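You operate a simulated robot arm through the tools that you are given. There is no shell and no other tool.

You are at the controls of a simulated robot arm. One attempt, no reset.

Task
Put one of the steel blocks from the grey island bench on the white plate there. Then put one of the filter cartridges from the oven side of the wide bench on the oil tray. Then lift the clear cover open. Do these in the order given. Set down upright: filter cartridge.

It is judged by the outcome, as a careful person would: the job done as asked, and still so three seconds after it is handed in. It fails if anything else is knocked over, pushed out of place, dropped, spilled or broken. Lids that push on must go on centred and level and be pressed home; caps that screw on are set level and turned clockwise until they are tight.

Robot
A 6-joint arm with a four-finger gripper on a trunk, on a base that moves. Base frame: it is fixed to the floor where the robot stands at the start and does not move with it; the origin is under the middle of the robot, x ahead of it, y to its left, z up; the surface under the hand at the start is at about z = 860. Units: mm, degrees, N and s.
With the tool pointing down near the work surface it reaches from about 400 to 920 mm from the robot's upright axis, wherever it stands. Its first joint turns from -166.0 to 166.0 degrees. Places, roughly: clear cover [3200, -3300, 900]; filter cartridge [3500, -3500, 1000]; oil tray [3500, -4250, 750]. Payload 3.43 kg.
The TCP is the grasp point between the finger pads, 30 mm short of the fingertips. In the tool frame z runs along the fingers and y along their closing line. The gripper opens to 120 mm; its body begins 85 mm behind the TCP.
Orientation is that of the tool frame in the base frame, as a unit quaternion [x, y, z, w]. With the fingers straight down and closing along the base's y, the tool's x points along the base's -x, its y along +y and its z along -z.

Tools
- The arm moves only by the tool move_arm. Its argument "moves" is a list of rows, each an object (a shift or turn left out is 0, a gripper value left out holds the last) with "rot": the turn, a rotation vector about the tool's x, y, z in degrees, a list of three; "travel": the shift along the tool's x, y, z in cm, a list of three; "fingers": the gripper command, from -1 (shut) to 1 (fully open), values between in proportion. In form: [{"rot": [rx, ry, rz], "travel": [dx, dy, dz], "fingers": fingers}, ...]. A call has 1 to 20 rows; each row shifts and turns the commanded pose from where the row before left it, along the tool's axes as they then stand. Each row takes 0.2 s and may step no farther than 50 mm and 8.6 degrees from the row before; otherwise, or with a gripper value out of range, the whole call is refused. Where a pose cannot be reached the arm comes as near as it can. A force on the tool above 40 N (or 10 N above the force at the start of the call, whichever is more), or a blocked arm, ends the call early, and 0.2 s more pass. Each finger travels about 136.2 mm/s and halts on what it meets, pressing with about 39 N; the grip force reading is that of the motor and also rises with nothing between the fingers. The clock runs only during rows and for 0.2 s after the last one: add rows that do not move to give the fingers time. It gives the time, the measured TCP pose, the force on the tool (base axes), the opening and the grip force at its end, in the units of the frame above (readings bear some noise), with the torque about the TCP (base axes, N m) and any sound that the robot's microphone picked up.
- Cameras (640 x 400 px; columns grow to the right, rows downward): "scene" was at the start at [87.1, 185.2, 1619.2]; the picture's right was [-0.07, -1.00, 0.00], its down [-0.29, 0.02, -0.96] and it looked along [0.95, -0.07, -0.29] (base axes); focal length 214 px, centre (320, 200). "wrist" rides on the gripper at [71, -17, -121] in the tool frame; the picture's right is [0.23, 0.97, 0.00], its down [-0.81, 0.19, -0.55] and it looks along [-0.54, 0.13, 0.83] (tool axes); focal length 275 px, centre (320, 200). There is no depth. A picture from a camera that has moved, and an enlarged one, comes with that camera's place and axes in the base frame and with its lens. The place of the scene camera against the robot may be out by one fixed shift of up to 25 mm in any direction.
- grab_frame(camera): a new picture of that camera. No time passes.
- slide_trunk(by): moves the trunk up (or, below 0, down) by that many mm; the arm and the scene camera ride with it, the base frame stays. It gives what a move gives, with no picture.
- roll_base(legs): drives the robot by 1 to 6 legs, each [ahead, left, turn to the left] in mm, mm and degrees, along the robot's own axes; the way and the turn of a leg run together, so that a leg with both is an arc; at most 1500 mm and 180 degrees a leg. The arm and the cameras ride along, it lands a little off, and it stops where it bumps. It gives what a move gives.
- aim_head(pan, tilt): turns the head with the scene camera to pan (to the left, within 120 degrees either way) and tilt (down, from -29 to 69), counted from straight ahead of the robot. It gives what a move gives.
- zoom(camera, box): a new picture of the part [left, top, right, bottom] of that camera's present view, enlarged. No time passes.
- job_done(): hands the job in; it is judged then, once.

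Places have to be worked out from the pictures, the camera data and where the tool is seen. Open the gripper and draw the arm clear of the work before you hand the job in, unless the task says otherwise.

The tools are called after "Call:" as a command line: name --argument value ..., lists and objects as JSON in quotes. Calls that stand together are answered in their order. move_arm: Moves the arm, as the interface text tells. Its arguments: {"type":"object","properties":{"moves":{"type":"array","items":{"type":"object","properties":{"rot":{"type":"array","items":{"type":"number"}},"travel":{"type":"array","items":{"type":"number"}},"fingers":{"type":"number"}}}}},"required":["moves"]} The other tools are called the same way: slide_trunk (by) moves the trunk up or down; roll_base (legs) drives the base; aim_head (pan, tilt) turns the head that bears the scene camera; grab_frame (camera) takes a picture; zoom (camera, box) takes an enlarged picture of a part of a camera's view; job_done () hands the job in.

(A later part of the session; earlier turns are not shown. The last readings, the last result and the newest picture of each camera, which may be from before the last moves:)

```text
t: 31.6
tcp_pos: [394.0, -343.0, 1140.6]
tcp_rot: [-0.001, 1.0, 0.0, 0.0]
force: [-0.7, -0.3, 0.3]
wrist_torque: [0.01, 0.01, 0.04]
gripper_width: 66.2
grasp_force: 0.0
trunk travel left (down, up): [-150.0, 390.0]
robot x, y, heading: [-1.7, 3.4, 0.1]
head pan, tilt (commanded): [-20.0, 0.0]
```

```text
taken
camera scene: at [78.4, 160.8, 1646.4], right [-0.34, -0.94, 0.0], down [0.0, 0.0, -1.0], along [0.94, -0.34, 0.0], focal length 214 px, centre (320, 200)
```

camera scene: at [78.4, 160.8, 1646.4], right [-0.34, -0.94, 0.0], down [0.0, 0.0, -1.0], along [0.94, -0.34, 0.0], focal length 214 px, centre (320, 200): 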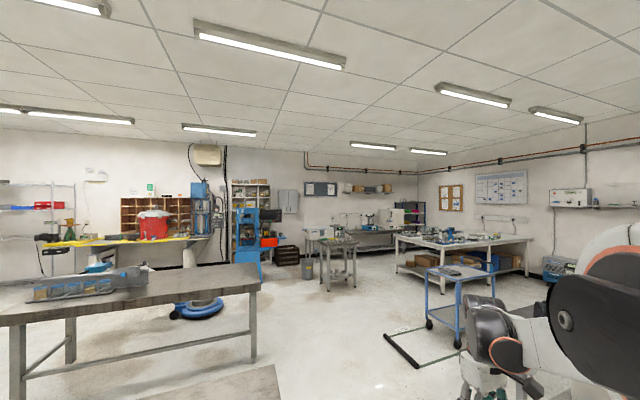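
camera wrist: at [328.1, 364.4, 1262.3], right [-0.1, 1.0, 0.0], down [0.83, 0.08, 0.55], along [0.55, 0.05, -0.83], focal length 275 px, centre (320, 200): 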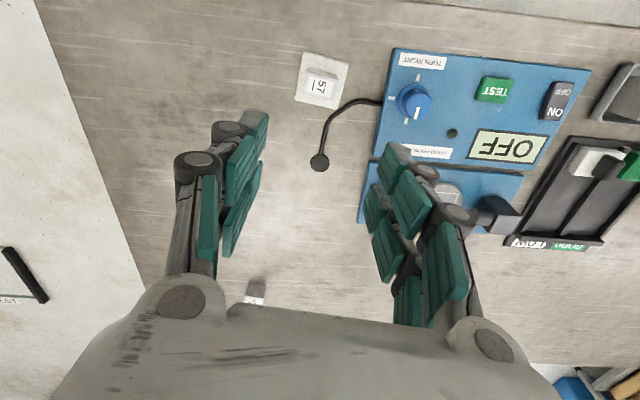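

Now there's a clear view of the wide bench and a blue trolley in front of it. I'll zoom in.

Call:
zoom --camera "scene" --box '[370, 200, 570, 330]'

Call:
zoom --camera "scene" --box '[390, 220, 490, 270]'

Call:
zoom --camera "scene" --box '[460, 220, 560, 285]'

```text
3.08 times, centred on (470, 265) of scene
camera zoom: at [78.4, 160.8, 1646.4], right [-0.34, -0.94, 0.0], down [0.0, 0.0, -1.0], along [0.94, -0.34, 0.0], focal length 660 px, centre (-142, 0)
```

zoom: 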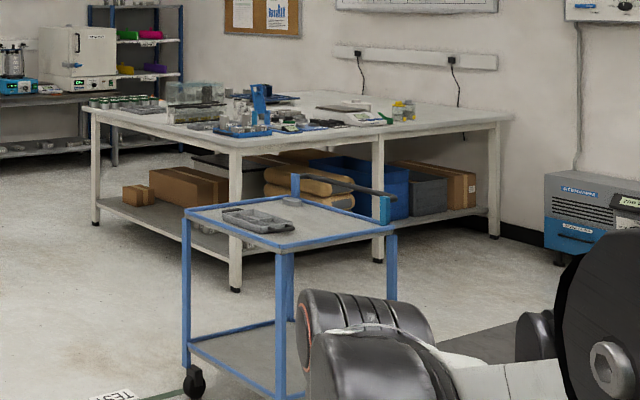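

```text
6.40 times, centred on (440, 245) of scene
camera zoom: at [78.4, 160.8, 1646.4], right [-0.34, -0.94, 0.0], down [0.0, 0.0, -1.0], along [0.94, -0.34, 0.0], focal length 1373 px, centre (-448, -88)
```

zoom: 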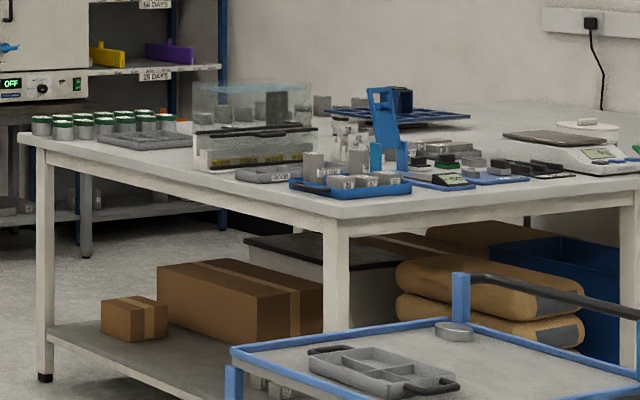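

```text
6.15 times, centred on (510, 252) of scene
camera zoom: at [78.4, 160.8, 1646.4], right [-0.34, -0.94, 0.0], down [0.0, 0.0, -1.0], along [0.94, -0.34, 0.0], focal length 1320 px, centre (-849, -123)
```

zoom: 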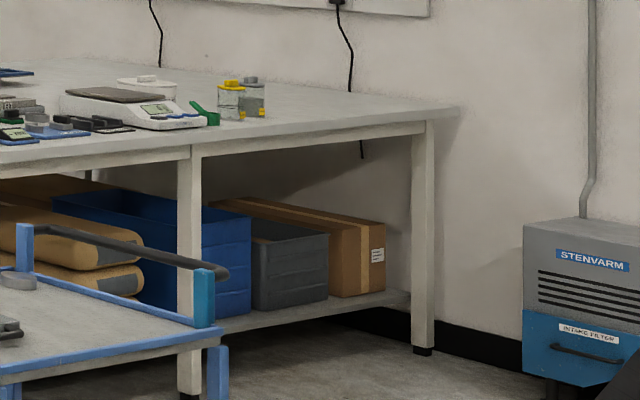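

The wide bench top is at roughly z≈720 with its near corner around (2880, -3150), and the trolley stands at about (1830–2290, -2200…-2900). I'll check the floor markings and the region to the right before driving.

Call:
zoom --camera "scene" --box '[360, 310, 480, 385]'

Call:
aim_head --pan -20 --tilt 35

Call:
grab_frame --camera "scene"

```text
5.33 times, centred on (420, 348) of scene
camera zoom: at [78.4, 160.8, 1646.4], right [-0.34, -0.94, 0.0], down [0.0, 0.0, -1.0], along [0.94, -0.34, 0.0], focal length 1144 px, centre (-213, -587)
```

zoom: 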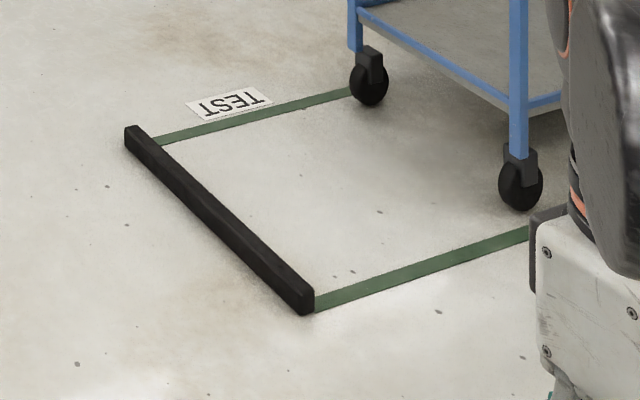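

```text
t: 32.6
tcp_pos: [394.0, -343.4, 1141.5]
tcp_rot: [0.0, 1.0, 0.0, 0.0]
force: [1.4, 0.2, -0.8]
wrist_torque: [0.03, 0.01, -0.04]
gripper_width: 66.0
grasp_force: 0.0
trunk travel left (down, up): [-150.0, 390.0]
robot x, y, heading: [-1.2, -0.6, -0.2]
head pan, tilt (commanded): [-20.0, 35.0]
```

```text
taken
camera scene: at [76.7, 161.5, 1590.4], right [-0.34, -0.94, 0.0], down [-0.54, 0.2, -0.82], along [0.77, -0.28, -0.57], focal length 214 px, centre (320, 200)
```

scene: 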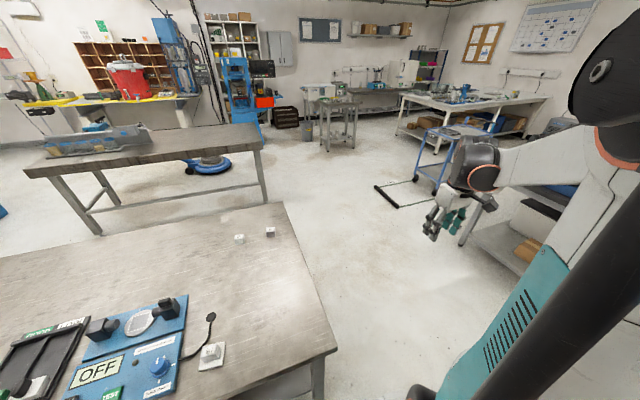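

There's a floor stop bar by the trolley and another bench to the right. I'll look further right and around behind before moving.

Call:
aim_head --pan -60 --tilt 10

Call:
grab_frame --camera "scene"

Call:
aim_head --pan 110 --tilt 25

Call:
grab_frame --camera "scene"

Call:
grab_frame --camera "wrist"

```text
t: 33.6
tcp_pos: [393.9, -343.4, 1141.2]
tcp_rot: [0.0, 1.0, 0.0, 0.0]
force: [0.2, -0.1, -0.4]
wrist_torque: [0.01, 0.0, -0.01]
gripper_width: 65.7
grasp_force: 0.1
trunk travel left (down, up): [-150.0, 390.0]
robot x, y, heading: [0.9, -1.7, -0.0]
head pan, tilt (commanded): [-60.0, 10.0]
```

```text
taken
camera scene: at [40.4, 111.1, 1630.4], right [-0.87, -0.5, 0.0], down [-0.09, 0.15, -0.98], along [0.49, -0.85, -0.17], focal length 214 px, centre (320, 200)
```

scene: 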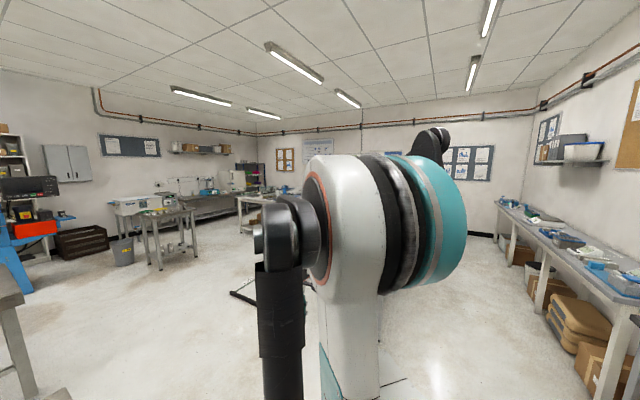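

```text
t: 36.2
tcp_pos: [393.1, -343.0, 1140.7]
tcp_rot: [0.0, 1.0, -0.001, 0.001]
force: [-0.9, -0.2, 0.2]
wrist_torque: [0.03, 0.05, 0.0]
gripper_width: 66.0
grasp_force: 0.0
trunk travel left (down, up): [-150.0, 390.0]
robot x, y, heading: [-5.2, 0.6, -0.0]
head pan, tilt (commanded): [110.0, 25.0]
```

```text
taken
camera scene: at [-37.6, 278.2, 1606.1], right [0.94, 0.34, 0.0], down [0.14, -0.4, -0.91], along [-0.31, 0.85, -0.42], focal length 214 px, centre (320, 200)
```

scene: 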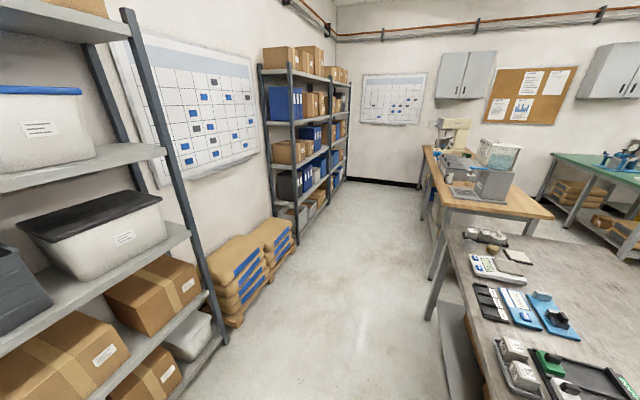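

```text
taken
camera wrist: at [322.6, -361.0, 1261.8], right [-0.23, 0.97, 0.0], down [0.81, 0.19, 0.55], along [0.54, 0.13, -0.83], focal length 275 px, centre (320, 200)
```

wrist: 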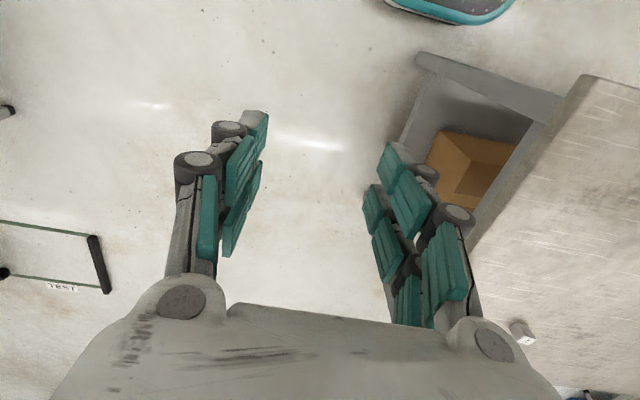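

There's something with a leg foot near (1000, -1690), hidden by the arm in the last view. I'll look at it more closely from pan -20.

Call:
aim_head --pan -25 --tilt 30

Call:
zoom --camera "scene" --box '[340, 120, 640, 320]'

```text
t: 38.4
tcp_pos: [394.1, -343.3, 1141.0]
tcp_rot: [0.0, 1.0, 0.0, 0.0]
force: [-0.2, -0.2, 0.1]
wrist_torque: [0.0, -0.01, 0.04]
gripper_width: 66.1
grasp_force: 0.1
trunk travel left (down, up): [-150.0, 390.0]
robot x, y, heading: [1.4, -1.7, -0.0]
head pan, tilt (commanded): [-25.0, 30.0]
```

```text
2.00 times, centred on (490, 220) of scene
camera zoom: at [75.9, 153.4, 1598.1], right [-0.42, -0.91, 0.0], down [-0.45, 0.21, -0.87], along [0.79, -0.37, -0.5], focal length 429 px, centre (-20, 160)
```

zoom: 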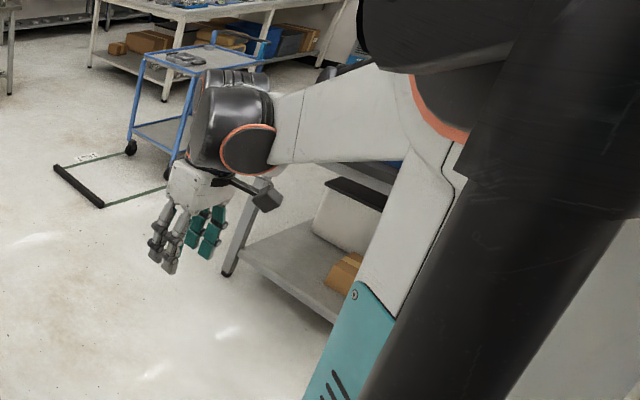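

A bench stands at roughly x<1016, y<-1690 on the right, with the trolley and its floor bar further on. My route is right 650, then ahead along y≈-650 to x≈2750, all clear floor; first the sidestep and the first stretch.

Call:
roll_base --legs '[[0, -650, 0], [1400, 0, 0]]'

Call:
aim_head --pan -20 --tilt 20

Call:
grab_frame --camera "scene"

```text
t: 48.7
tcp_pos: [1802.4, -998.9, 1141.0]
tcp_rot: [-0.003, 1.0, 0.0, 0.001]
force: [0.9, 0.3, -0.4]
wrist_torque: [-0.01, -0.02, 0.01]
gripper_width: 66.1
grasp_force: 0.0
trunk travel left (down, up): [-150.0, 390.0]
robot x, y, heading: [1407.8, -654.6, 0.3]
head pan, tilt (commanded): [-25.0, 30.0]
```

```text
t: 49.4
tcp_pos: [1802.2, -998.5, 1141.2]
tcp_rot: [-0.003, 1.0, 0.0, 0.001]
force: [-0.1, 0.6, -0.3]
wrist_torque: [0.02, 0.05, 0.02]
gripper_width: 66.1
grasp_force: 0.0
trunk travel left (down, up): [-150.0, 390.0]
robot x, y, heading: [1407.4, -658.7, 0.3]
head pan, tilt (commanded): [-20.0, 20.0]
```

```text
taken
camera scene: at [1488.2, -497.0, 1614.1], right [-0.34, -0.94, 0.0], down [-0.32, 0.12, -0.94], along [0.88, -0.32, -0.34], focal length 214 px, centre (320, 200)
```

scene: 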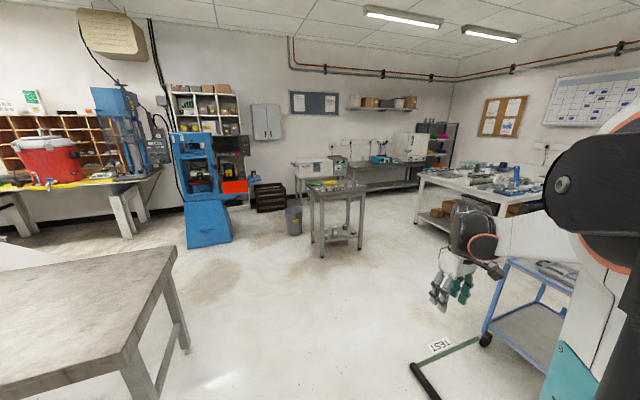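

Good progress; nothing touched. I'll zoom on the wide bench from here.

Call:
zoom --camera "scene" --box '[400, 130, 560, 230]'

Call:
zoom --camera "scene" --box '[410, 150, 490, 200]'

Call:
zoom --camera "scene" --box '[480, 150, 560, 200]'

```text
4.00 times, centred on (480, 180) of scene
camera zoom: at [1488.2, -497.0, 1614.1], right [-0.34, -0.94, 0.0], down [-0.32, 0.12, -0.94], along [0.88, -0.32, -0.34], focal length 858 px, centre (-320, 280)
```

zoom: 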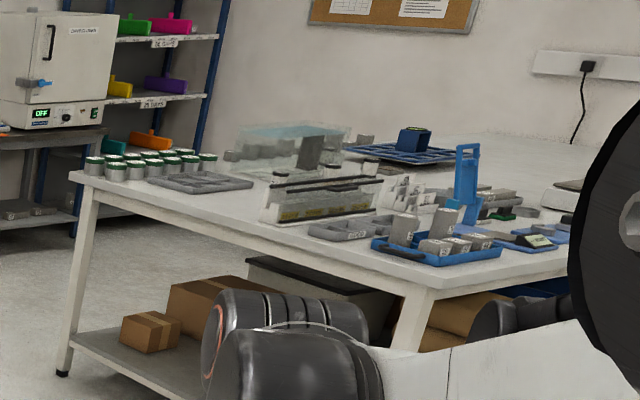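

```text
8.00 times, centred on (450, 175) of scene
camera zoom: at [1488.2, -497.0, 1614.1], right [-0.34, -0.94, 0.0], down [-0.32, 0.12, -0.94], along [0.88, -0.32, -0.34], focal length 1716 px, centre (-720, 400)
```

zoom: 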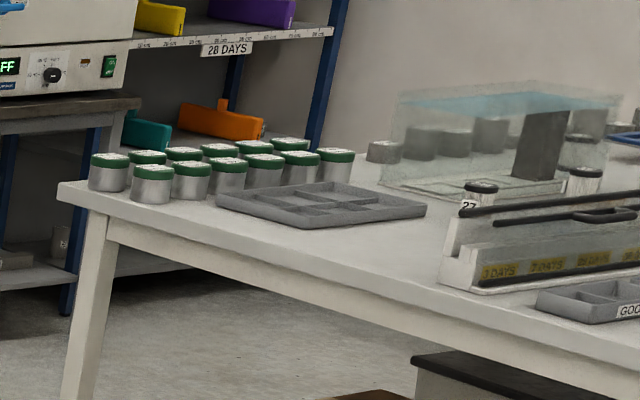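

```text
8.00 times, centred on (520, 175) of scene
camera zoom: at [1488.2, -497.0, 1614.1], right [-0.34, -0.94, 0.0], down [-0.32, 0.12, -0.94], along [0.88, -0.32, -0.34], focal length 1716 px, centre (-1280, 400)
```

zoom: 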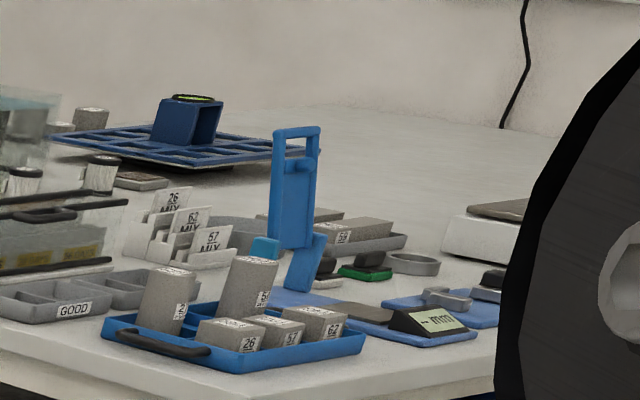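

Pleated-looking cylinders with dark caps stand around a clear box, so I need a closer look. I'll continue to about (2700, -655), turn to face the bench and move towards its left end.

Call:
roll_base --legs '[[1300, 0, 0], [0, 0, -90], [700, 0, 0]]'

Call:
aim_head --pan 10 --tilt 20

Call:
grab_frame --camera "scene"

```text
t: 63.1
tcp_pos: [2303.7, -1732.7, 1141.3]
tcp_rot: [0.723, 0.691, 0.0, -0.001]
force: [0.0, 0.1, 0.2]
wrist_torque: [0.0, -0.05, 0.03]
gripper_width: 66.2
grasp_force: 0.1
trunk travel left (down, up): [-150.0, 390.0]
robot x, y, heading: [2666.4, -1358.2, -92.5]
head pan, tilt (commanded): [-20.0, 20.0]
```

```text
t: 64.1
tcp_pos: [2305.2, -1732.4, 1139.9]
tcp_rot: [0.723, 0.691, -0.001, 0.0]
force: [0.5, -0.1, 0.9]
wrist_torque: [-0.02, -0.03, -0.01]
gripper_width: 65.9
grasp_force: 0.1
trunk travel left (down, up): [-150.0, 390.0]
robot x, y, heading: [2669.1, -1356.1, -92.6]
head pan, tilt (commanded): [10.0, 20.0]
```

```text
taken
camera scene: at [2891.8, -1445.5, 1614.1], right [-0.99, -0.13, 0.0], down [-0.04, 0.34, -0.94], along [0.12, -0.93, -0.34], focal length 214 px, centre (320, 200)
```

scene: 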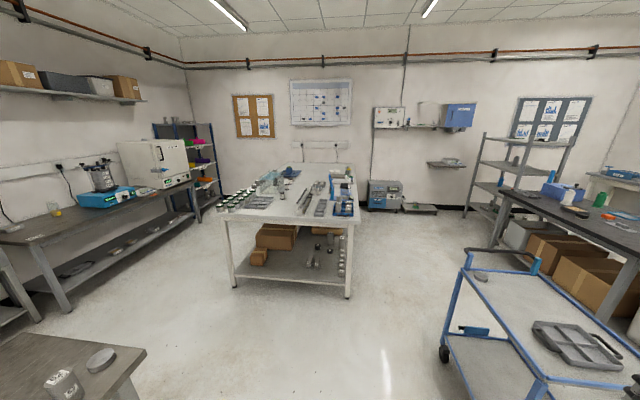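

The wide bench now faces me end-on with the oven off to its left (+x). Zooming on the bench top.

Call:
zoom --camera "scene" --box '[205, 155, 365, 255]'

Call:
zoom --camera "scene" --box '[210, 165, 290, 215]'

Call:
zoom --camera "scene" --box '[280, 160, 370, 220]'

Call:
zoom --camera "scene" --box '[350, 170, 450, 230]'

```text
4.00 times, centred on (285, 205) of scene
camera zoom: at [2891.8, -1445.5, 1614.1], right [-0.99, -0.13, 0.0], down [-0.04, 0.34, -0.94], along [0.12, -0.93, -0.34], focal length 858 px, centre (460, 180)
```

zoom: 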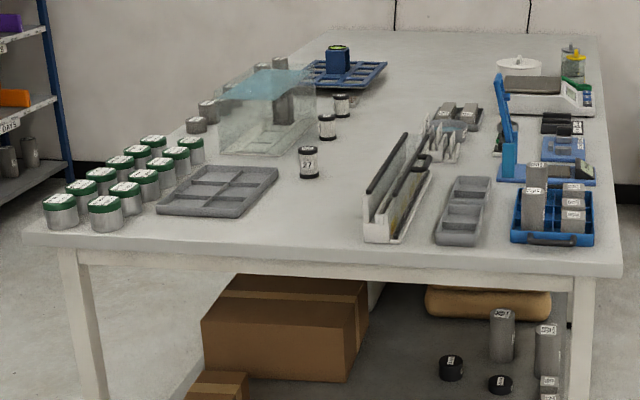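

```text
8.00 times, centred on (250, 190) of scene
camera zoom: at [2891.8, -1445.5, 1614.1], right [-0.99, -0.13, 0.0], down [-0.04, 0.34, -0.94], along [0.12, -0.93, -0.34], focal length 1716 px, centre (880, 280)
```

zoom: 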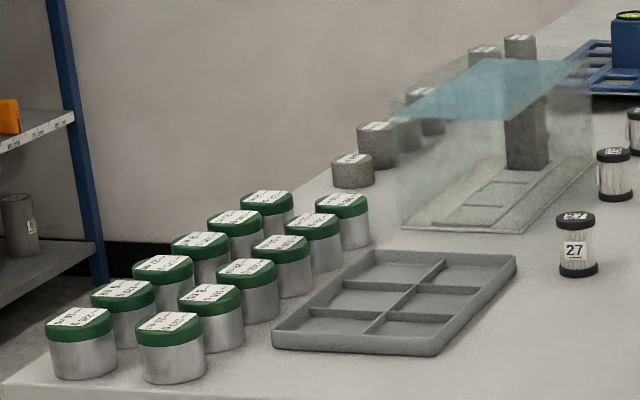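

```text
6.67 times, centred on (325, 190) of scene
camera zoom: at [2891.8, -1445.5, 1614.1], right [-0.99, -0.13, 0.0], down [-0.04, 0.34, -0.94], along [0.12, -0.93, -0.34], focal length 1430 px, centre (287, 267)
```

zoom: 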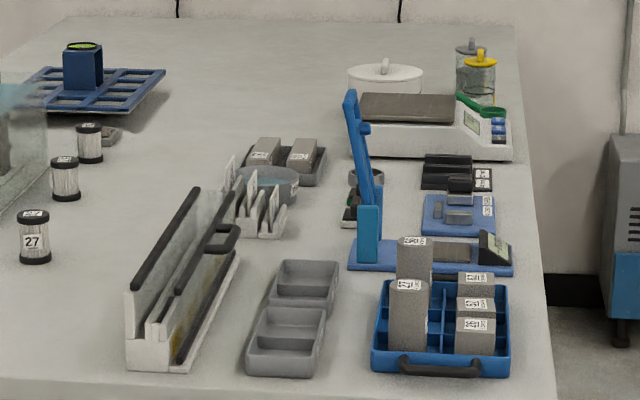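

```text
6.40 times, centred on (400, 200) of scene
camera zoom: at [2891.8, -1445.5, 1614.1], right [-0.99, -0.13, 0.0], down [-0.04, 0.34, -0.94], along [0.12, -0.93, -0.34], focal length 1373 px, centre (-192, 200)
```

zoom: 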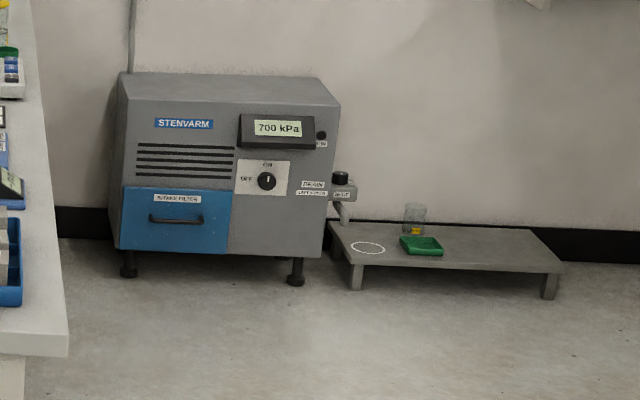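

The three pleated black-capped cylinders (the near one marked 27, about (3540, -3560)) look like the filter cartridges, and the long case with a black handle near (3300, -3360) looks like the one with the clear cover. I'll straighten up and roll closer to the bench end.

Call:
roll_base --legs '[[0, 0, 2.5], [1050, 500, 0]]'

Call:
aim_head --pan 0 --tilt 35

Call:
grab_frame --camera "scene"

```text
t: 70.5
tcp_pos: [2834.2, -2819.9, 1141.5]
tcp_rot: [0.705, 0.71, 0.0, 0.0]
force: [0.2, -0.4, -0.2]
wrist_torque: [0.01, 0.04, -0.02]
gripper_width: 65.7
grasp_force: 0.0
trunk travel left (down, up): [-150.0, 390.0]
robot x, y, heading: [3172.0, -2426.6, -89.5]
head pan, tilt (commanded): [10.0, 20.0]
```

```text
t: 71.3
tcp_pos: [2833.7, -2820.4, 1140.9]
tcp_rot: [0.705, 0.71, 0.001, 0.0]
force: [0.3, -0.4, -0.1]
wrist_torque: [0.01, -0.04, 0.04]
gripper_width: 66.1
grasp_force: 0.0
trunk travel left (down, up): [-150.0, 390.0]
robot x, y, heading: [3177.4, -2422.6, -89.4]
head pan, tilt (commanded): [0.0, 35.0]
```

```text
taken
camera scene: at [3387.7, -2499.6, 1590.4], right [-1.0, -0.01, 0.0], down [0.0, 0.57, -0.82], along [0.01, -0.82, -0.57], focal length 214 px, centre (320, 200)
```

scene: 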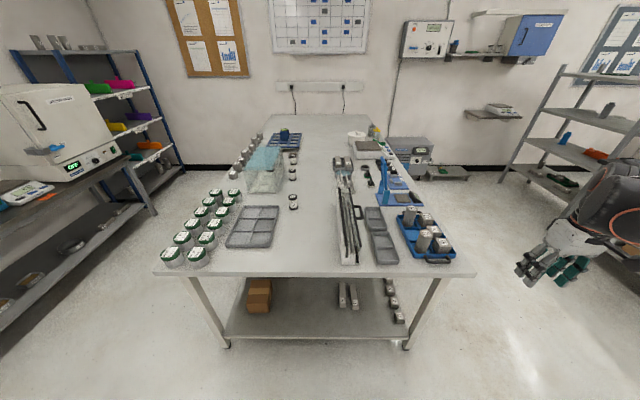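

Excellent view of the whole bench top. Zooming on the details.

Call:
zoom --camera "scene" --box '[320, 180, 400, 270]'

Call:
zoom --camera "scene" --box '[220, 120, 330, 250]'

Call:
zoom --camera "scene" --box '[310, 120, 430, 210]'

Call:
zoom --camera "scene" --box '[260, 125, 320, 165]'

```text
4.44 times, centred on (360, 225) of scene
camera zoom: at [3387.7, -2499.6, 1590.4], right [-1.0, -0.01, 0.0], down [0.0, 0.57, -0.82], along [0.01, -0.82, -0.57], focal length 953 px, centre (142, 89)
```

zoom: 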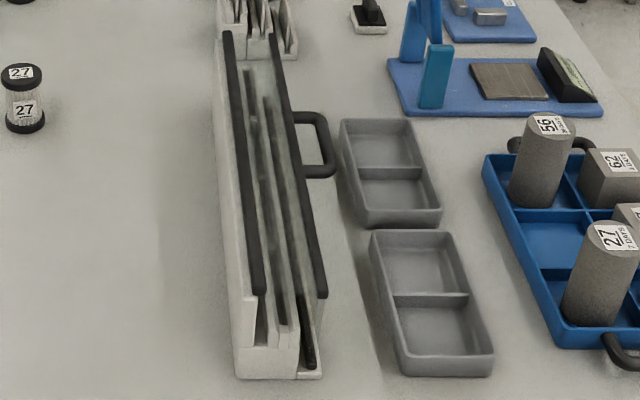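

```text
3.08 times, centred on (275, 185) of scene
camera zoom: at [3387.7, -2499.6, 1590.4], right [-1.0, -0.01, 0.0], down [0.0, 0.57, -0.82], along [0.01, -0.82, -0.57], focal length 660 px, centre (458, 246)
```

zoom: 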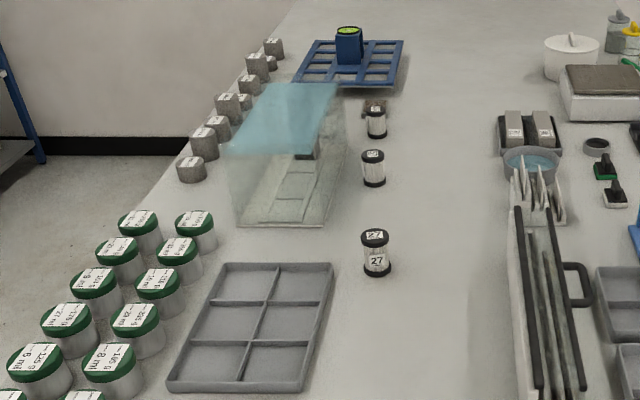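

```text
4.44 times, centred on (370, 165) of scene
camera zoom: at [3387.7, -2499.6, 1590.4], right [-1.0, -0.01, 0.0], down [0.0, 0.57, -0.82], along [0.01, -0.82, -0.57], focal length 953 px, centre (98, 356)
```

zoom: 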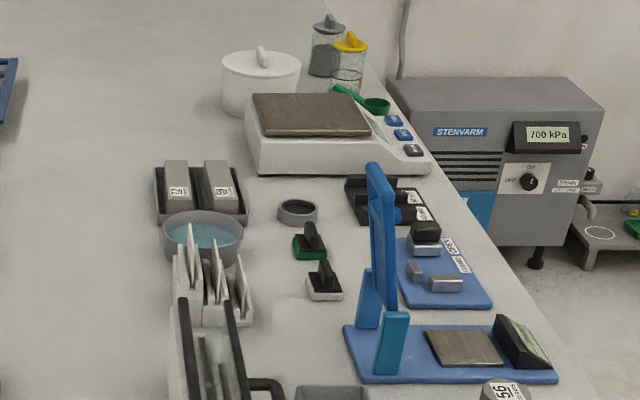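

```text
10.00 times, centred on (290, 145) of scene
camera zoom: at [3387.7, -2499.6, 1590.4], right [-1.0, -0.01, 0.0], down [0.0, 0.57, -0.82], along [0.01, -0.82, -0.57], focal length 2145 px, centre (620, 750)
```

zoom: 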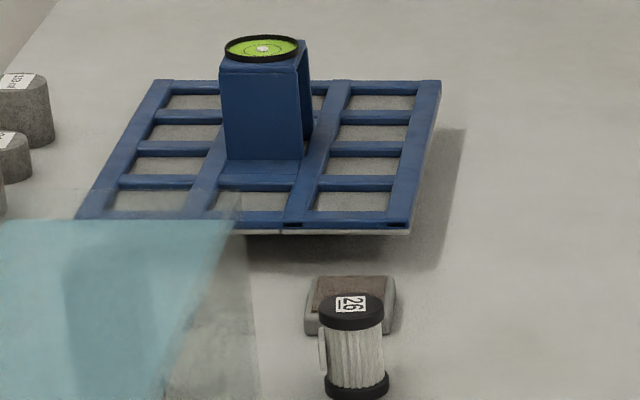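

The small grey tray with brown content behind the far cartridge, about (3630, -4280), is the oil tray; the case with the clear cover and black handle is at about (3200, -3336). Cartridge 27 at about (3558, -3500) can be picked from this end. I'll roll to about (3400, -2710).

Call:
roll_base --legs '[[200, 225, -0.5], [85, 0, 0]]'

Call:
aim_head --pan 0 --tilt 50

Call:
grab_frame --camera "scene"

```text
t: 74.0
tcp_pos: [3054.8, -3101.7, 1141.2]
tcp_rot: [0.707, 0.707, 0.0, 0.0]
force: [-0.3, -1.1, 0.3]
wrist_torque: [0.01, -0.01, 0.02]
gripper_width: 65.7
grasp_force: 0.1
trunk travel left (down, up): [-150.0, 390.0]
robot x, y, heading: [3397.1, -2709.4, -89.9]
head pan, tilt (commanded): [0.0, 35.0]
```

```text
t: 74.8
tcp_pos: [3057.6, -3099.6, 1140.3]
tcp_rot: [0.706, 0.708, 0.001, 0.0]
force: [-0.3, 0.7, 0.3]
wrist_torque: [-0.01, -0.02, -0.01]
gripper_width: 65.9
grasp_force: 0.0
trunk travel left (down, up): [-150.0, 390.0]
robot x, y, heading: [3396.9, -2707.0, -89.9]
head pan, tilt (commanded): [0.0, 50.0]
```

```text
taken
camera scene: at [3612.6, -2771.1, 1568.6], right [-1.0, 0.0, 0.0], down [0.0, 0.77, -0.64], along [0.0, -0.64, -0.77], focal length 214 px, centre (320, 200)
```

scene: 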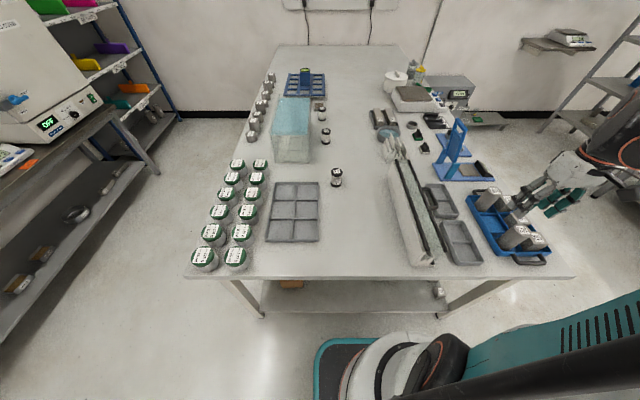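

I'm in position. I'll take enlarged looks at the case with the cover and the cartridges.

Call:
zoom --camera "scene" --box '[375, 150, 475, 275]'

Call:
zoom --camera "scene" --box '[265, 60, 355, 200]'

Call:
zoom --camera "scene" --box '[400, 180, 450, 215]'

```text
3.20 times, centred on (425, 212) of scene
camera zoom: at [3612.6, -2771.1, 1568.6], right [-1.0, 0.0, 0.0], down [0.0, 0.77, -0.64], along [0.0, -0.64, -0.77], focal length 686 px, centre (-16, 160)
```

zoom: 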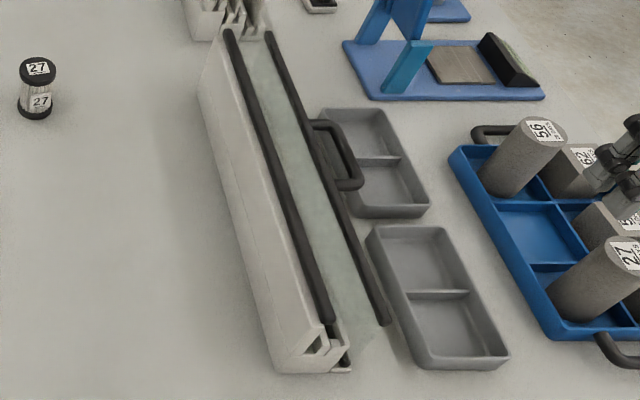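

```text
2.86 times, centred on (310, 130) of scene
camera zoom: at [3612.6, -2771.1, 1568.6], right [-1.0, 0.0, 0.0], down [0.0, 0.77, -0.64], along [0.0, -0.64, -0.77], focal length 613 px, centre (349, 400)
```

zoom: 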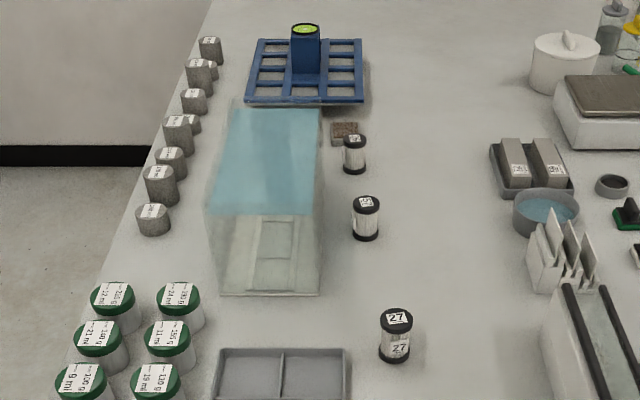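

```text
11.43 times, centred on (425, 198) of scene
camera zoom: at [3612.6, -2771.1, 1568.6], right [-1.0, 0.0, 0.0], down [0.0, 0.77, -0.64], along [0.0, -0.64, -0.77], focal length 2451 px, centre (-880, 229)
```

zoom: 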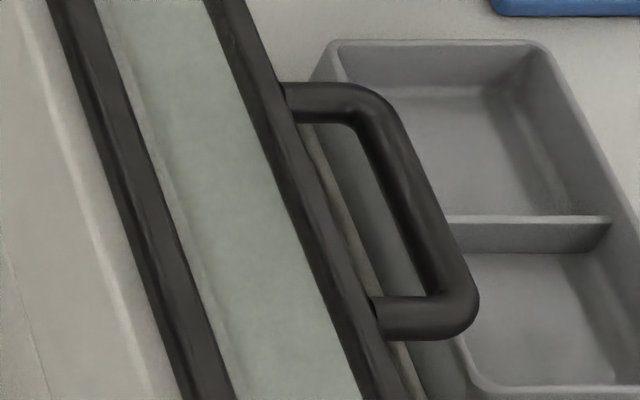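

The cover is hinged on its +x side with the handle on the -x side. First the cartridge: 27 stands at about (3540, -3480), about 80 mm tall. I'll swing the hand above it at the present height with the fingers open and look with the wrist camera.

Call:
move_arm --moves '[{"travel": [-2.9, 3.7, 0]}, {"travel": [-2.9, 3.7, 0]}, {"travel": [-2.9, 3.7, 0]}, {"travel": [-2.9, 3.7, 0]}, {"travel": [-2.9, 3.7, 0]}, {"travel": [-2.9, 3.7, 0]}, {"travel": [-2.9, 3.7, 0]}, {"travel": [-2.9, 3.7, 0]}, {"travel": [-2.9, 3.7, 0]}, {"travel": [-2.9, 3.7, 0]}, {"travel": [-2.9, 3.7, 0]}, {"travel": [-2.9, 3.7, 0]}, {"travel": [-2.9, 3.7, 0]}, {"fingers": 1}, {}]'

Call:
grab_frame --camera "wrist"

Call:
grab_frame --camera "scene"

```text
t: 78.0
tcp_pos: [3536.1, -3478.3, 1142.5]
tcp_rot: [0.706, 0.708, 0.0, 0.0]
force: [-0.8, 0.0, 0.7]
wrist_torque: [0.01, -0.04, -0.02]
gripper_width: 119.9
grasp_force: 0.1
trunk travel left (down, up): [-150.0, 390.0]
robot x, y, heading: [3399.9, -2706.1, -89.8]
head pan, tilt (commanded): [0.0, 50.0]
```

```text
taken
camera wrist: at [3520.4, -3406.6, 1263.6], right [0.97, 0.23, 0.0], down [0.19, -0.81, 0.55], along [0.13, -0.54, -0.83], focal length 275 px, centre (320, 200)
```

wrist: 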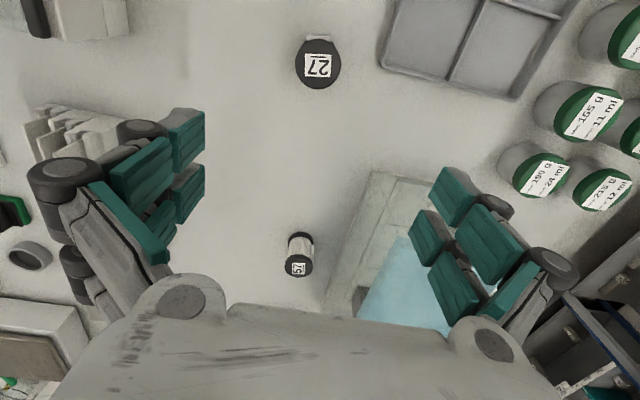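

```text
taken
camera scene: at [3612.4, -2771.0, 1568.6], right [-1.0, 0.0, 0.0], down [0.0, 0.77, -0.64], along [0.0, -0.64, -0.77], focal length 214 px, centre (320, 200)
```

scene: 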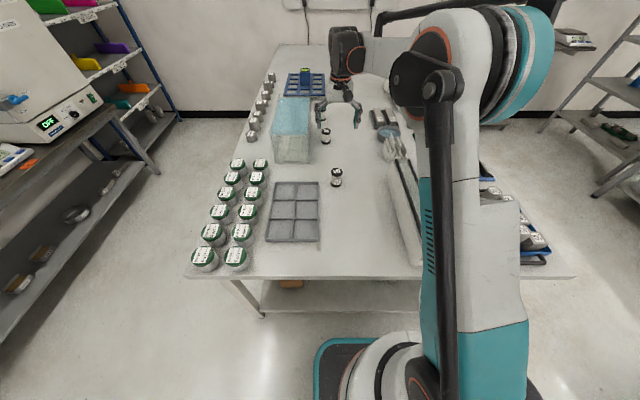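

Cartridge 27's cap shows near the top of the frame, so it is a bit nearer than I had it, at about (3528, -3452). I'll shift there while coming down 10 cm to triangulate.

Call:
move_arm --moves '[{"travel": [1.3, -0.4, 3]}, {"travel": [1.3, -0.4, 3.5]}, {"travel": [0, 0, 3.5]}, {}, {}]'

Call:
grab_frame --camera "wrist"

Call:
zoom --camera "wrist" --box '[270, 40, 370, 120]'

```text
t: 79.2
tcp_pos: [3529.1, -3450.1, 1041.1]
tcp_rot: [0.707, 0.707, 0.0, -0.001]
force: [0.4, -0.3, 0.8]
wrist_torque: [-0.01, -0.03, -0.01]
gripper_width: 120.0
grasp_force: 0.1
trunk travel left (down, up): [-150.0, 390.0]
robot x, y, heading: [3397.7, -2703.7, -90.0]
head pan, tilt (commanded): [0.0, 50.0]
```

```text
taken
camera wrist: at [3512.2, -3379.6, 1161.2], right [0.97, 0.23, 0.0], down [0.19, -0.81, 0.55], along [0.13, -0.54, -0.83], focal length 275 px, centre (320, 200)
```

wrist: 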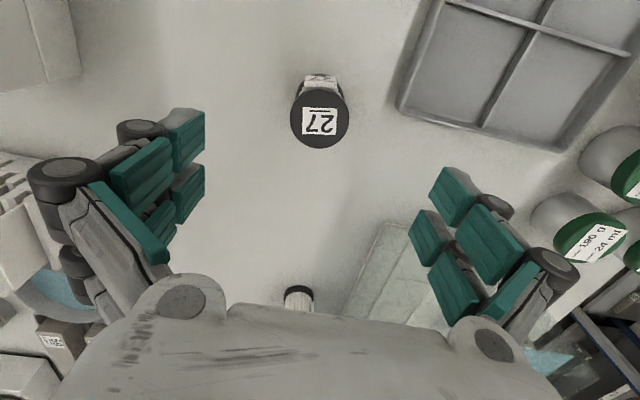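

```text
5.00 times, centred on (320, 80) of wrist
camera zoom: at [3512.2, -3379.6, 1161.2], right [0.97, 0.23, 0.0], down [0.19, -0.81, 0.55], along [0.13, -0.54, -0.83], focal length 1376 px, centre (320, 800)
```

zoom: 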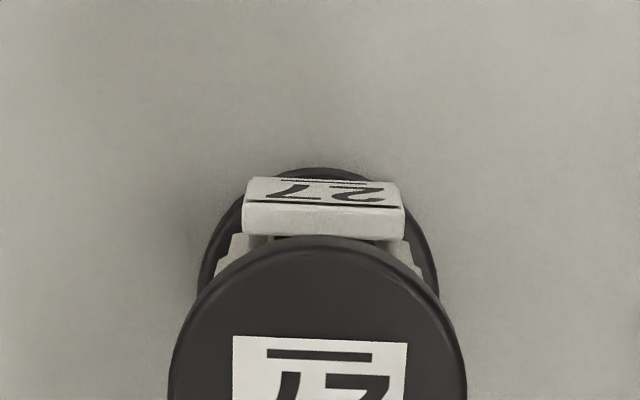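

Triangulation gives cartridge 27's cap at (3528, -3448) with its top at z≈933, 50 mm across, standing on a surface near z≈853. I'll go down so the pads cover the top cap (TCP z≈935) and check before closing.

Call:
move_arm --moves '[{"travel": [0.2, -0.15, 2.5], "fingers": 1}, {"travel": [0, 0, 3]}, {"travel": [0, 0, 3]}, {"travel": [0, 0, 2.1]}, {}]'

Call:
grab_frame --camera "wrist"

Call:
zoom --camera "scene" --box '[300, 90, 400, 200]'

```text
t: 80.4
tcp_pos: [3528.9, -3449.3, 933.5]
tcp_rot: [0.706, 0.708, 0.0, 0.0]
force: [0.8, -0.5, -0.5]
wrist_torque: [0.03, -0.02, -0.01]
gripper_width: 120.0
grasp_force: 0.1
trunk travel left (down, up): [-150.0, 390.0]
robot x, y, heading: [3395.3, -2709.6, -89.9]
head pan, tilt (commanded): [0.0, 50.0]
```

```text
taken
camera wrist: at [3513.8, -3378.4, 1054.7], right [0.97, 0.23, 0.0], down [0.19, -0.81, 0.55], along [0.13, -0.54, -0.83], focal length 275 px, centre (320, 200)
```

wrist: 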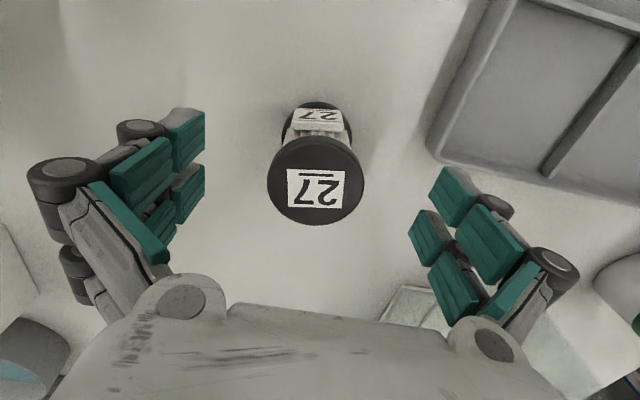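

```text
3.64 times, centred on (350, 145) of scene
camera zoom: at [3612.7, -2771.5, 1568.6], right [-1.0, 0.0, 0.0], down [0.0, 0.77, -0.64], along [0.0, -0.64, -0.77], focal length 780 px, centre (211, 400)
```

zoom: 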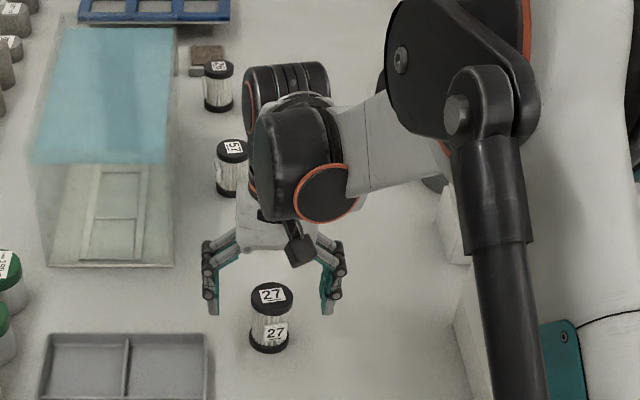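

The cap is centred between the fingers (within about 2 mm) and its top is at z≈930. Closing on it.

Call:
move_arm --moves '[{"fingers": -1}, {"fingers": -1}, {"fingers": -1}, {"fingers": -1}]'

Call:
grab_frame --camera "wrist"

Call:
zoom --camera "scene" --box '[300, 90, 400, 200]'

```text
t: 81.4
tcp_pos: [3529.8, -3448.0, 933.4]
tcp_rot: [0.707, 0.707, 0.0, 0.0]
force: [-1.0, -2.8, 8.4]
wrist_torque: [-0.07, 0.11, 0.02]
gripper_width: 48.2
grasp_force: 39.2
trunk travel left (down, up): [-150.0, 390.0]
robot x, y, heading: [3399.2, -2709.7, -89.8]
head pan, tilt (commanded): [0.0, 50.0]
```

```text
taken
camera wrist: at [3513.5, -3378.0, 1055.6], right [0.97, 0.23, 0.0], down [0.19, -0.81, 0.55], along [0.13, -0.54, -0.83], focal length 275 px, centre (320, 200)
```

wrist: 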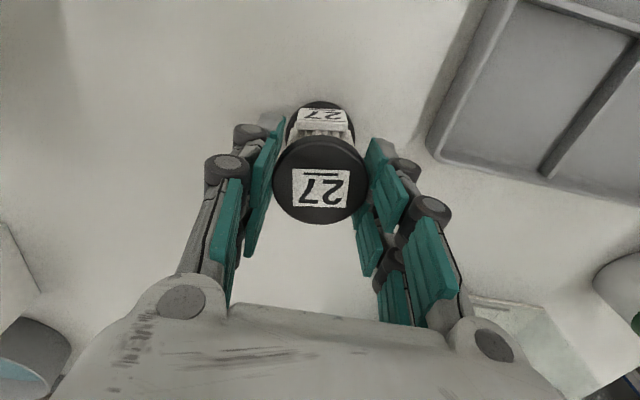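

```text
3.64 times, centred on (350, 145) of scene
camera zoom: at [3612.5, -2770.8, 1568.6], right [-1.0, 0.0, 0.0], down [0.0, 0.77, -0.64], along [0.0, -0.64, -0.77], focal length 780 px, centre (211, 400)
```

zoom: 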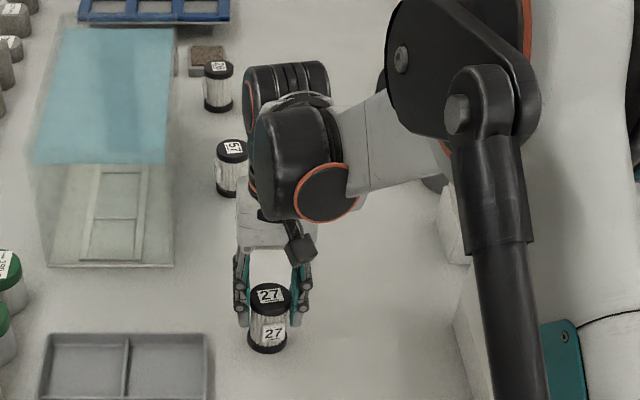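

Grip holds at 48.2 mm on the cap. I'll lift gently and check it hangs upright.

Call:
move_arm --moves '[{"travel": [0, 0, -0.5]}, {"travel": [0, 0, -1.5]}, {"travel": [0, 0, -3]}, {"travel": [0, 0, -4]}, {"travel": [0, 0, -4]}, {"travel": [0, 0, -4]}, {"travel": [0, 0, -4]}, {}]'

Call:
grab_frame --camera "wrist"

Call:
grab_frame --camera "scene"

```text
t: 83.2
tcp_pos: [3528.1, -3446.9, 1146.3]
tcp_rot: [0.706, 0.708, 0.0, 0.0]
force: [-0.1, 0.1, -1.3]
wrist_torque: [0.01, -0.01, 0.0]
gripper_width: 47.9
grasp_force: 39.5
trunk travel left (down, up): [-150.0, 390.0]
robot x, y, heading: [3402.5, -2704.6, -89.7]
head pan, tilt (commanded): [0.0, 50.0]
```

```text
taken
camera wrist: at [3513.1, -3377.0, 1266.9], right [0.97, 0.23, 0.0], down [0.19, -0.81, 0.55], along [0.13, -0.54, -0.83], focal length 275 px, centre (320, 200)
```

wrist: 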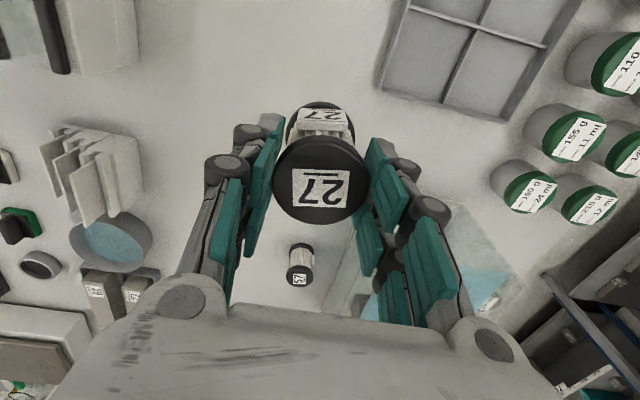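

```text
taken
camera scene: at [3612.7, -2771.2, 1568.5], right [-1.0, 0.0, 0.0], down [0.0, 0.77, -0.64], along [0.0, -0.64, -0.77], focal length 214 px, centre (320, 200)
```

scene: 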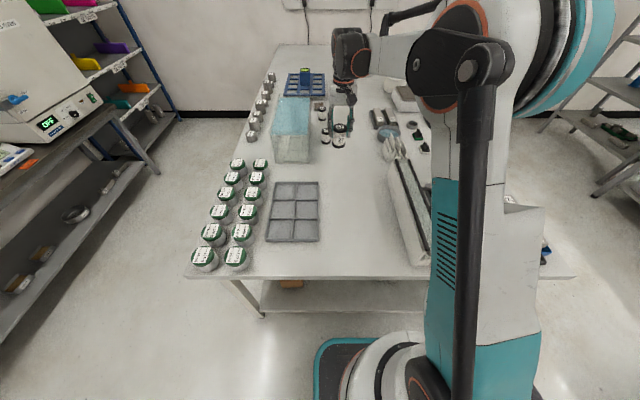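

The cartridge hangs upright in the grip. I'll retract and raise the arm, then check before driving around to the oven side of the bench, from where the oil tray at about (3610, -4190) is within reach.

Call:
move_arm --moves '[{"travel": [3.0, -2.2, -1.8]}, {"travel": [3.4, -2.5, -1.8]}, {"travel": [3.4, -2.5, -1.8]}, {"travel": [3.4, -2.5, -1.6]}, {"travel": [3.4, -2.5, -1.6]}, {"travel": [3.4, -2.5, -1.6]}, {"travel": [3.4, -2.5, -1.6]}, {"travel": [1.5, -1.0, 0]}, {}]'

Call:
roll_base --legs '[[-280, 0, 0], [0, 1000, 0]]'

Call:
aim_head --pan 0 --tilt 25

Call:
grab_frame --camera "scene"

Call:
grab_frame --camera "wrist"

```text
t: 85.2
tcp_pos: [3346.2, -3200.8, 1267.0]
tcp_rot: [0.707, 0.707, 0.0, -0.001]
force: [-0.2, 0.6, -1.2]
wrist_torque: [0.01, -0.03, 0.0]
gripper_width: 48.0
grasp_force: 39.1
trunk travel left (down, up): [-150.0, 390.0]
robot x, y, heading: [3401.5, -2703.9, -90.0]
head pan, tilt (commanded): [0.0, 50.0]
```

```text
t: 91.8
tcp_pos: [4316.6, -2927.6, 1266.2]
tcp_rot: [0.71, 0.704, 0.0, 0.0]
force: [0.7, 0.2, -0.8]
wrist_torque: [0.02, -0.02, 0.04]
gripper_width: 48.1
grasp_force: 38.7
trunk travel left (down, up): [-150.0, 390.0]
robot x, y, heading: [4378.0, -2431.0, -90.5]
head pan, tilt (commanded): [0.0, 50.0]
```

```text
t: 92.7
tcp_pos: [4317.3, -2928.3, 1266.0]
tcp_rot: [0.709, 0.705, 0.001, 0.0]
force: [0.5, 0.0, -1.0]
wrist_torque: [-0.01, 0.0, 0.01]
gripper_width: 48.2
grasp_force: 38.9
trunk travel left (down, up): [-150.0, 390.0]
robot x, y, heading: [4371.8, -2437.8, -90.3]
head pan, tilt (commanded): [0.0, 25.0]
```

```text
taken
camera scene: at [4586.3, -2516.1, 1606.0], right [-1.0, 0.01, 0.0], down [0.0, 0.42, -0.91], along [-0.01, -0.91, -0.42], focal length 214 px, centre (320, 200)
```

scene: 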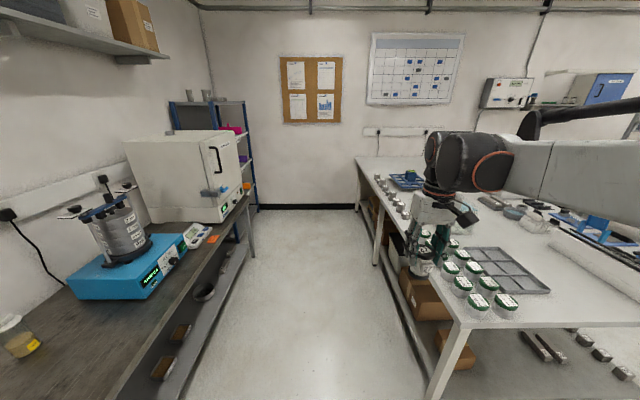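

```text
taken
camera wrist: at [4300.6, -2857.0, 1387.0], right [0.97, 0.22, 0.0], down [0.19, -0.81, 0.55], along [0.12, -0.54, -0.83], focal length 275 px, centre (320, 200)
```

wrist: 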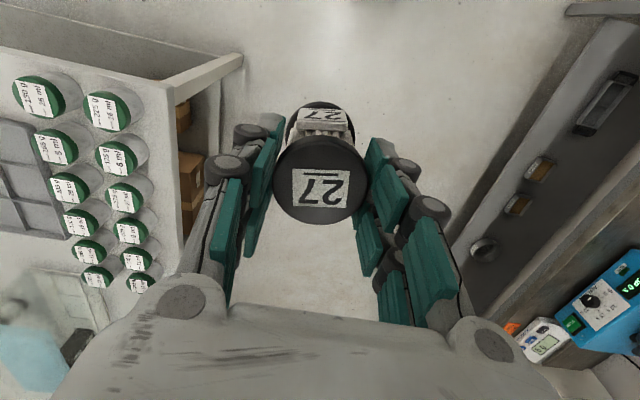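

The aisle between the oven bench and the wide bench is over a metre wide. I'll turn to face the wide bench (heading 180) here where there's room.

Call:
roll_base --legs '[[0, 0, -88]]'

```text
t: 96.8
tcp_pos: [3876.9, -2407.2, 1266.0]
tcp_rot: [1.0, 0.027, 0.0, 0.0]
force: [0.1, 0.5, -1.1]
wrist_torque: [0.0, -0.01, -0.01]
gripper_width: 48.1
grasp_force: 38.9
trunk travel left (down, up): [-150.0, 390.0]
robot x, y, heading: [4373.7, -2436.7, -176.9]
head pan, tilt (commanded): [0.0, 25.0]
```

Heading is -176.9°. I'll trim 3° and sidestep along the aisle in stages, checking each.

Call:
roll_base --legs '[[-20, 0, -3], [0, 900, 0]]'

Call:
aim_head --pan 20 --tilt 40

Call:
grab_frame --camera "scene"

```text
t: 101.9
tcp_pos: [3897.9, -3273.7, 1264.8]
tcp_rot: [1.0, -0.002, 0.0, 0.0]
force: [0.3, 0.6, -0.6]
wrist_torque: [-0.02, -0.01, -0.02]
gripper_width: 48.2
grasp_force: 38.7
trunk travel left (down, up): [-150.0, 390.0]
robot x, y, heading: [4394.2, -3328.1, 179.8]
head pan, tilt (commanded): [0.0, 25.0]
```

```text
t: 102.7
tcp_pos: [3898.2, -3274.1, 1266.2]
tcp_rot: [1.0, -0.001, 0.0, 0.0]
force: [-0.1, 0.5, -1.6]
wrist_torque: [-0.03, 0.06, 0.01]
gripper_width: 48.3
grasp_force: 39.0
trunk travel left (down, up): [-150.0, 390.0]
robot x, y, heading: [4389.6, -3328.4, 179.8]
head pan, tilt (commanded): [20.0, 40.0]
```

```text
taken
camera scene: at [4344.8, -3565.0, 1582.8], right [-0.34, 0.94, 0.0], down [0.6, 0.22, -0.77], along [-0.72, -0.26, -0.64], focal length 214 px, centre (320, 200)
```

scene: 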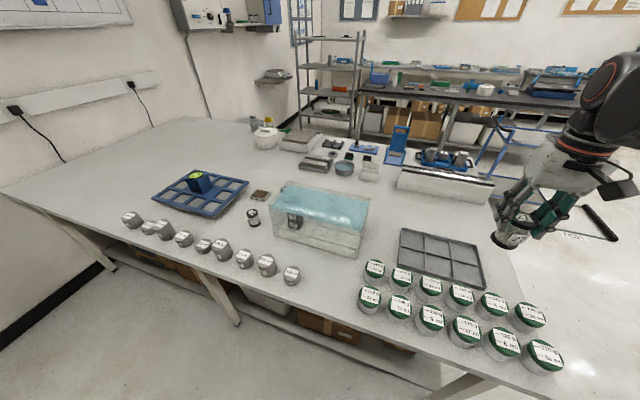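

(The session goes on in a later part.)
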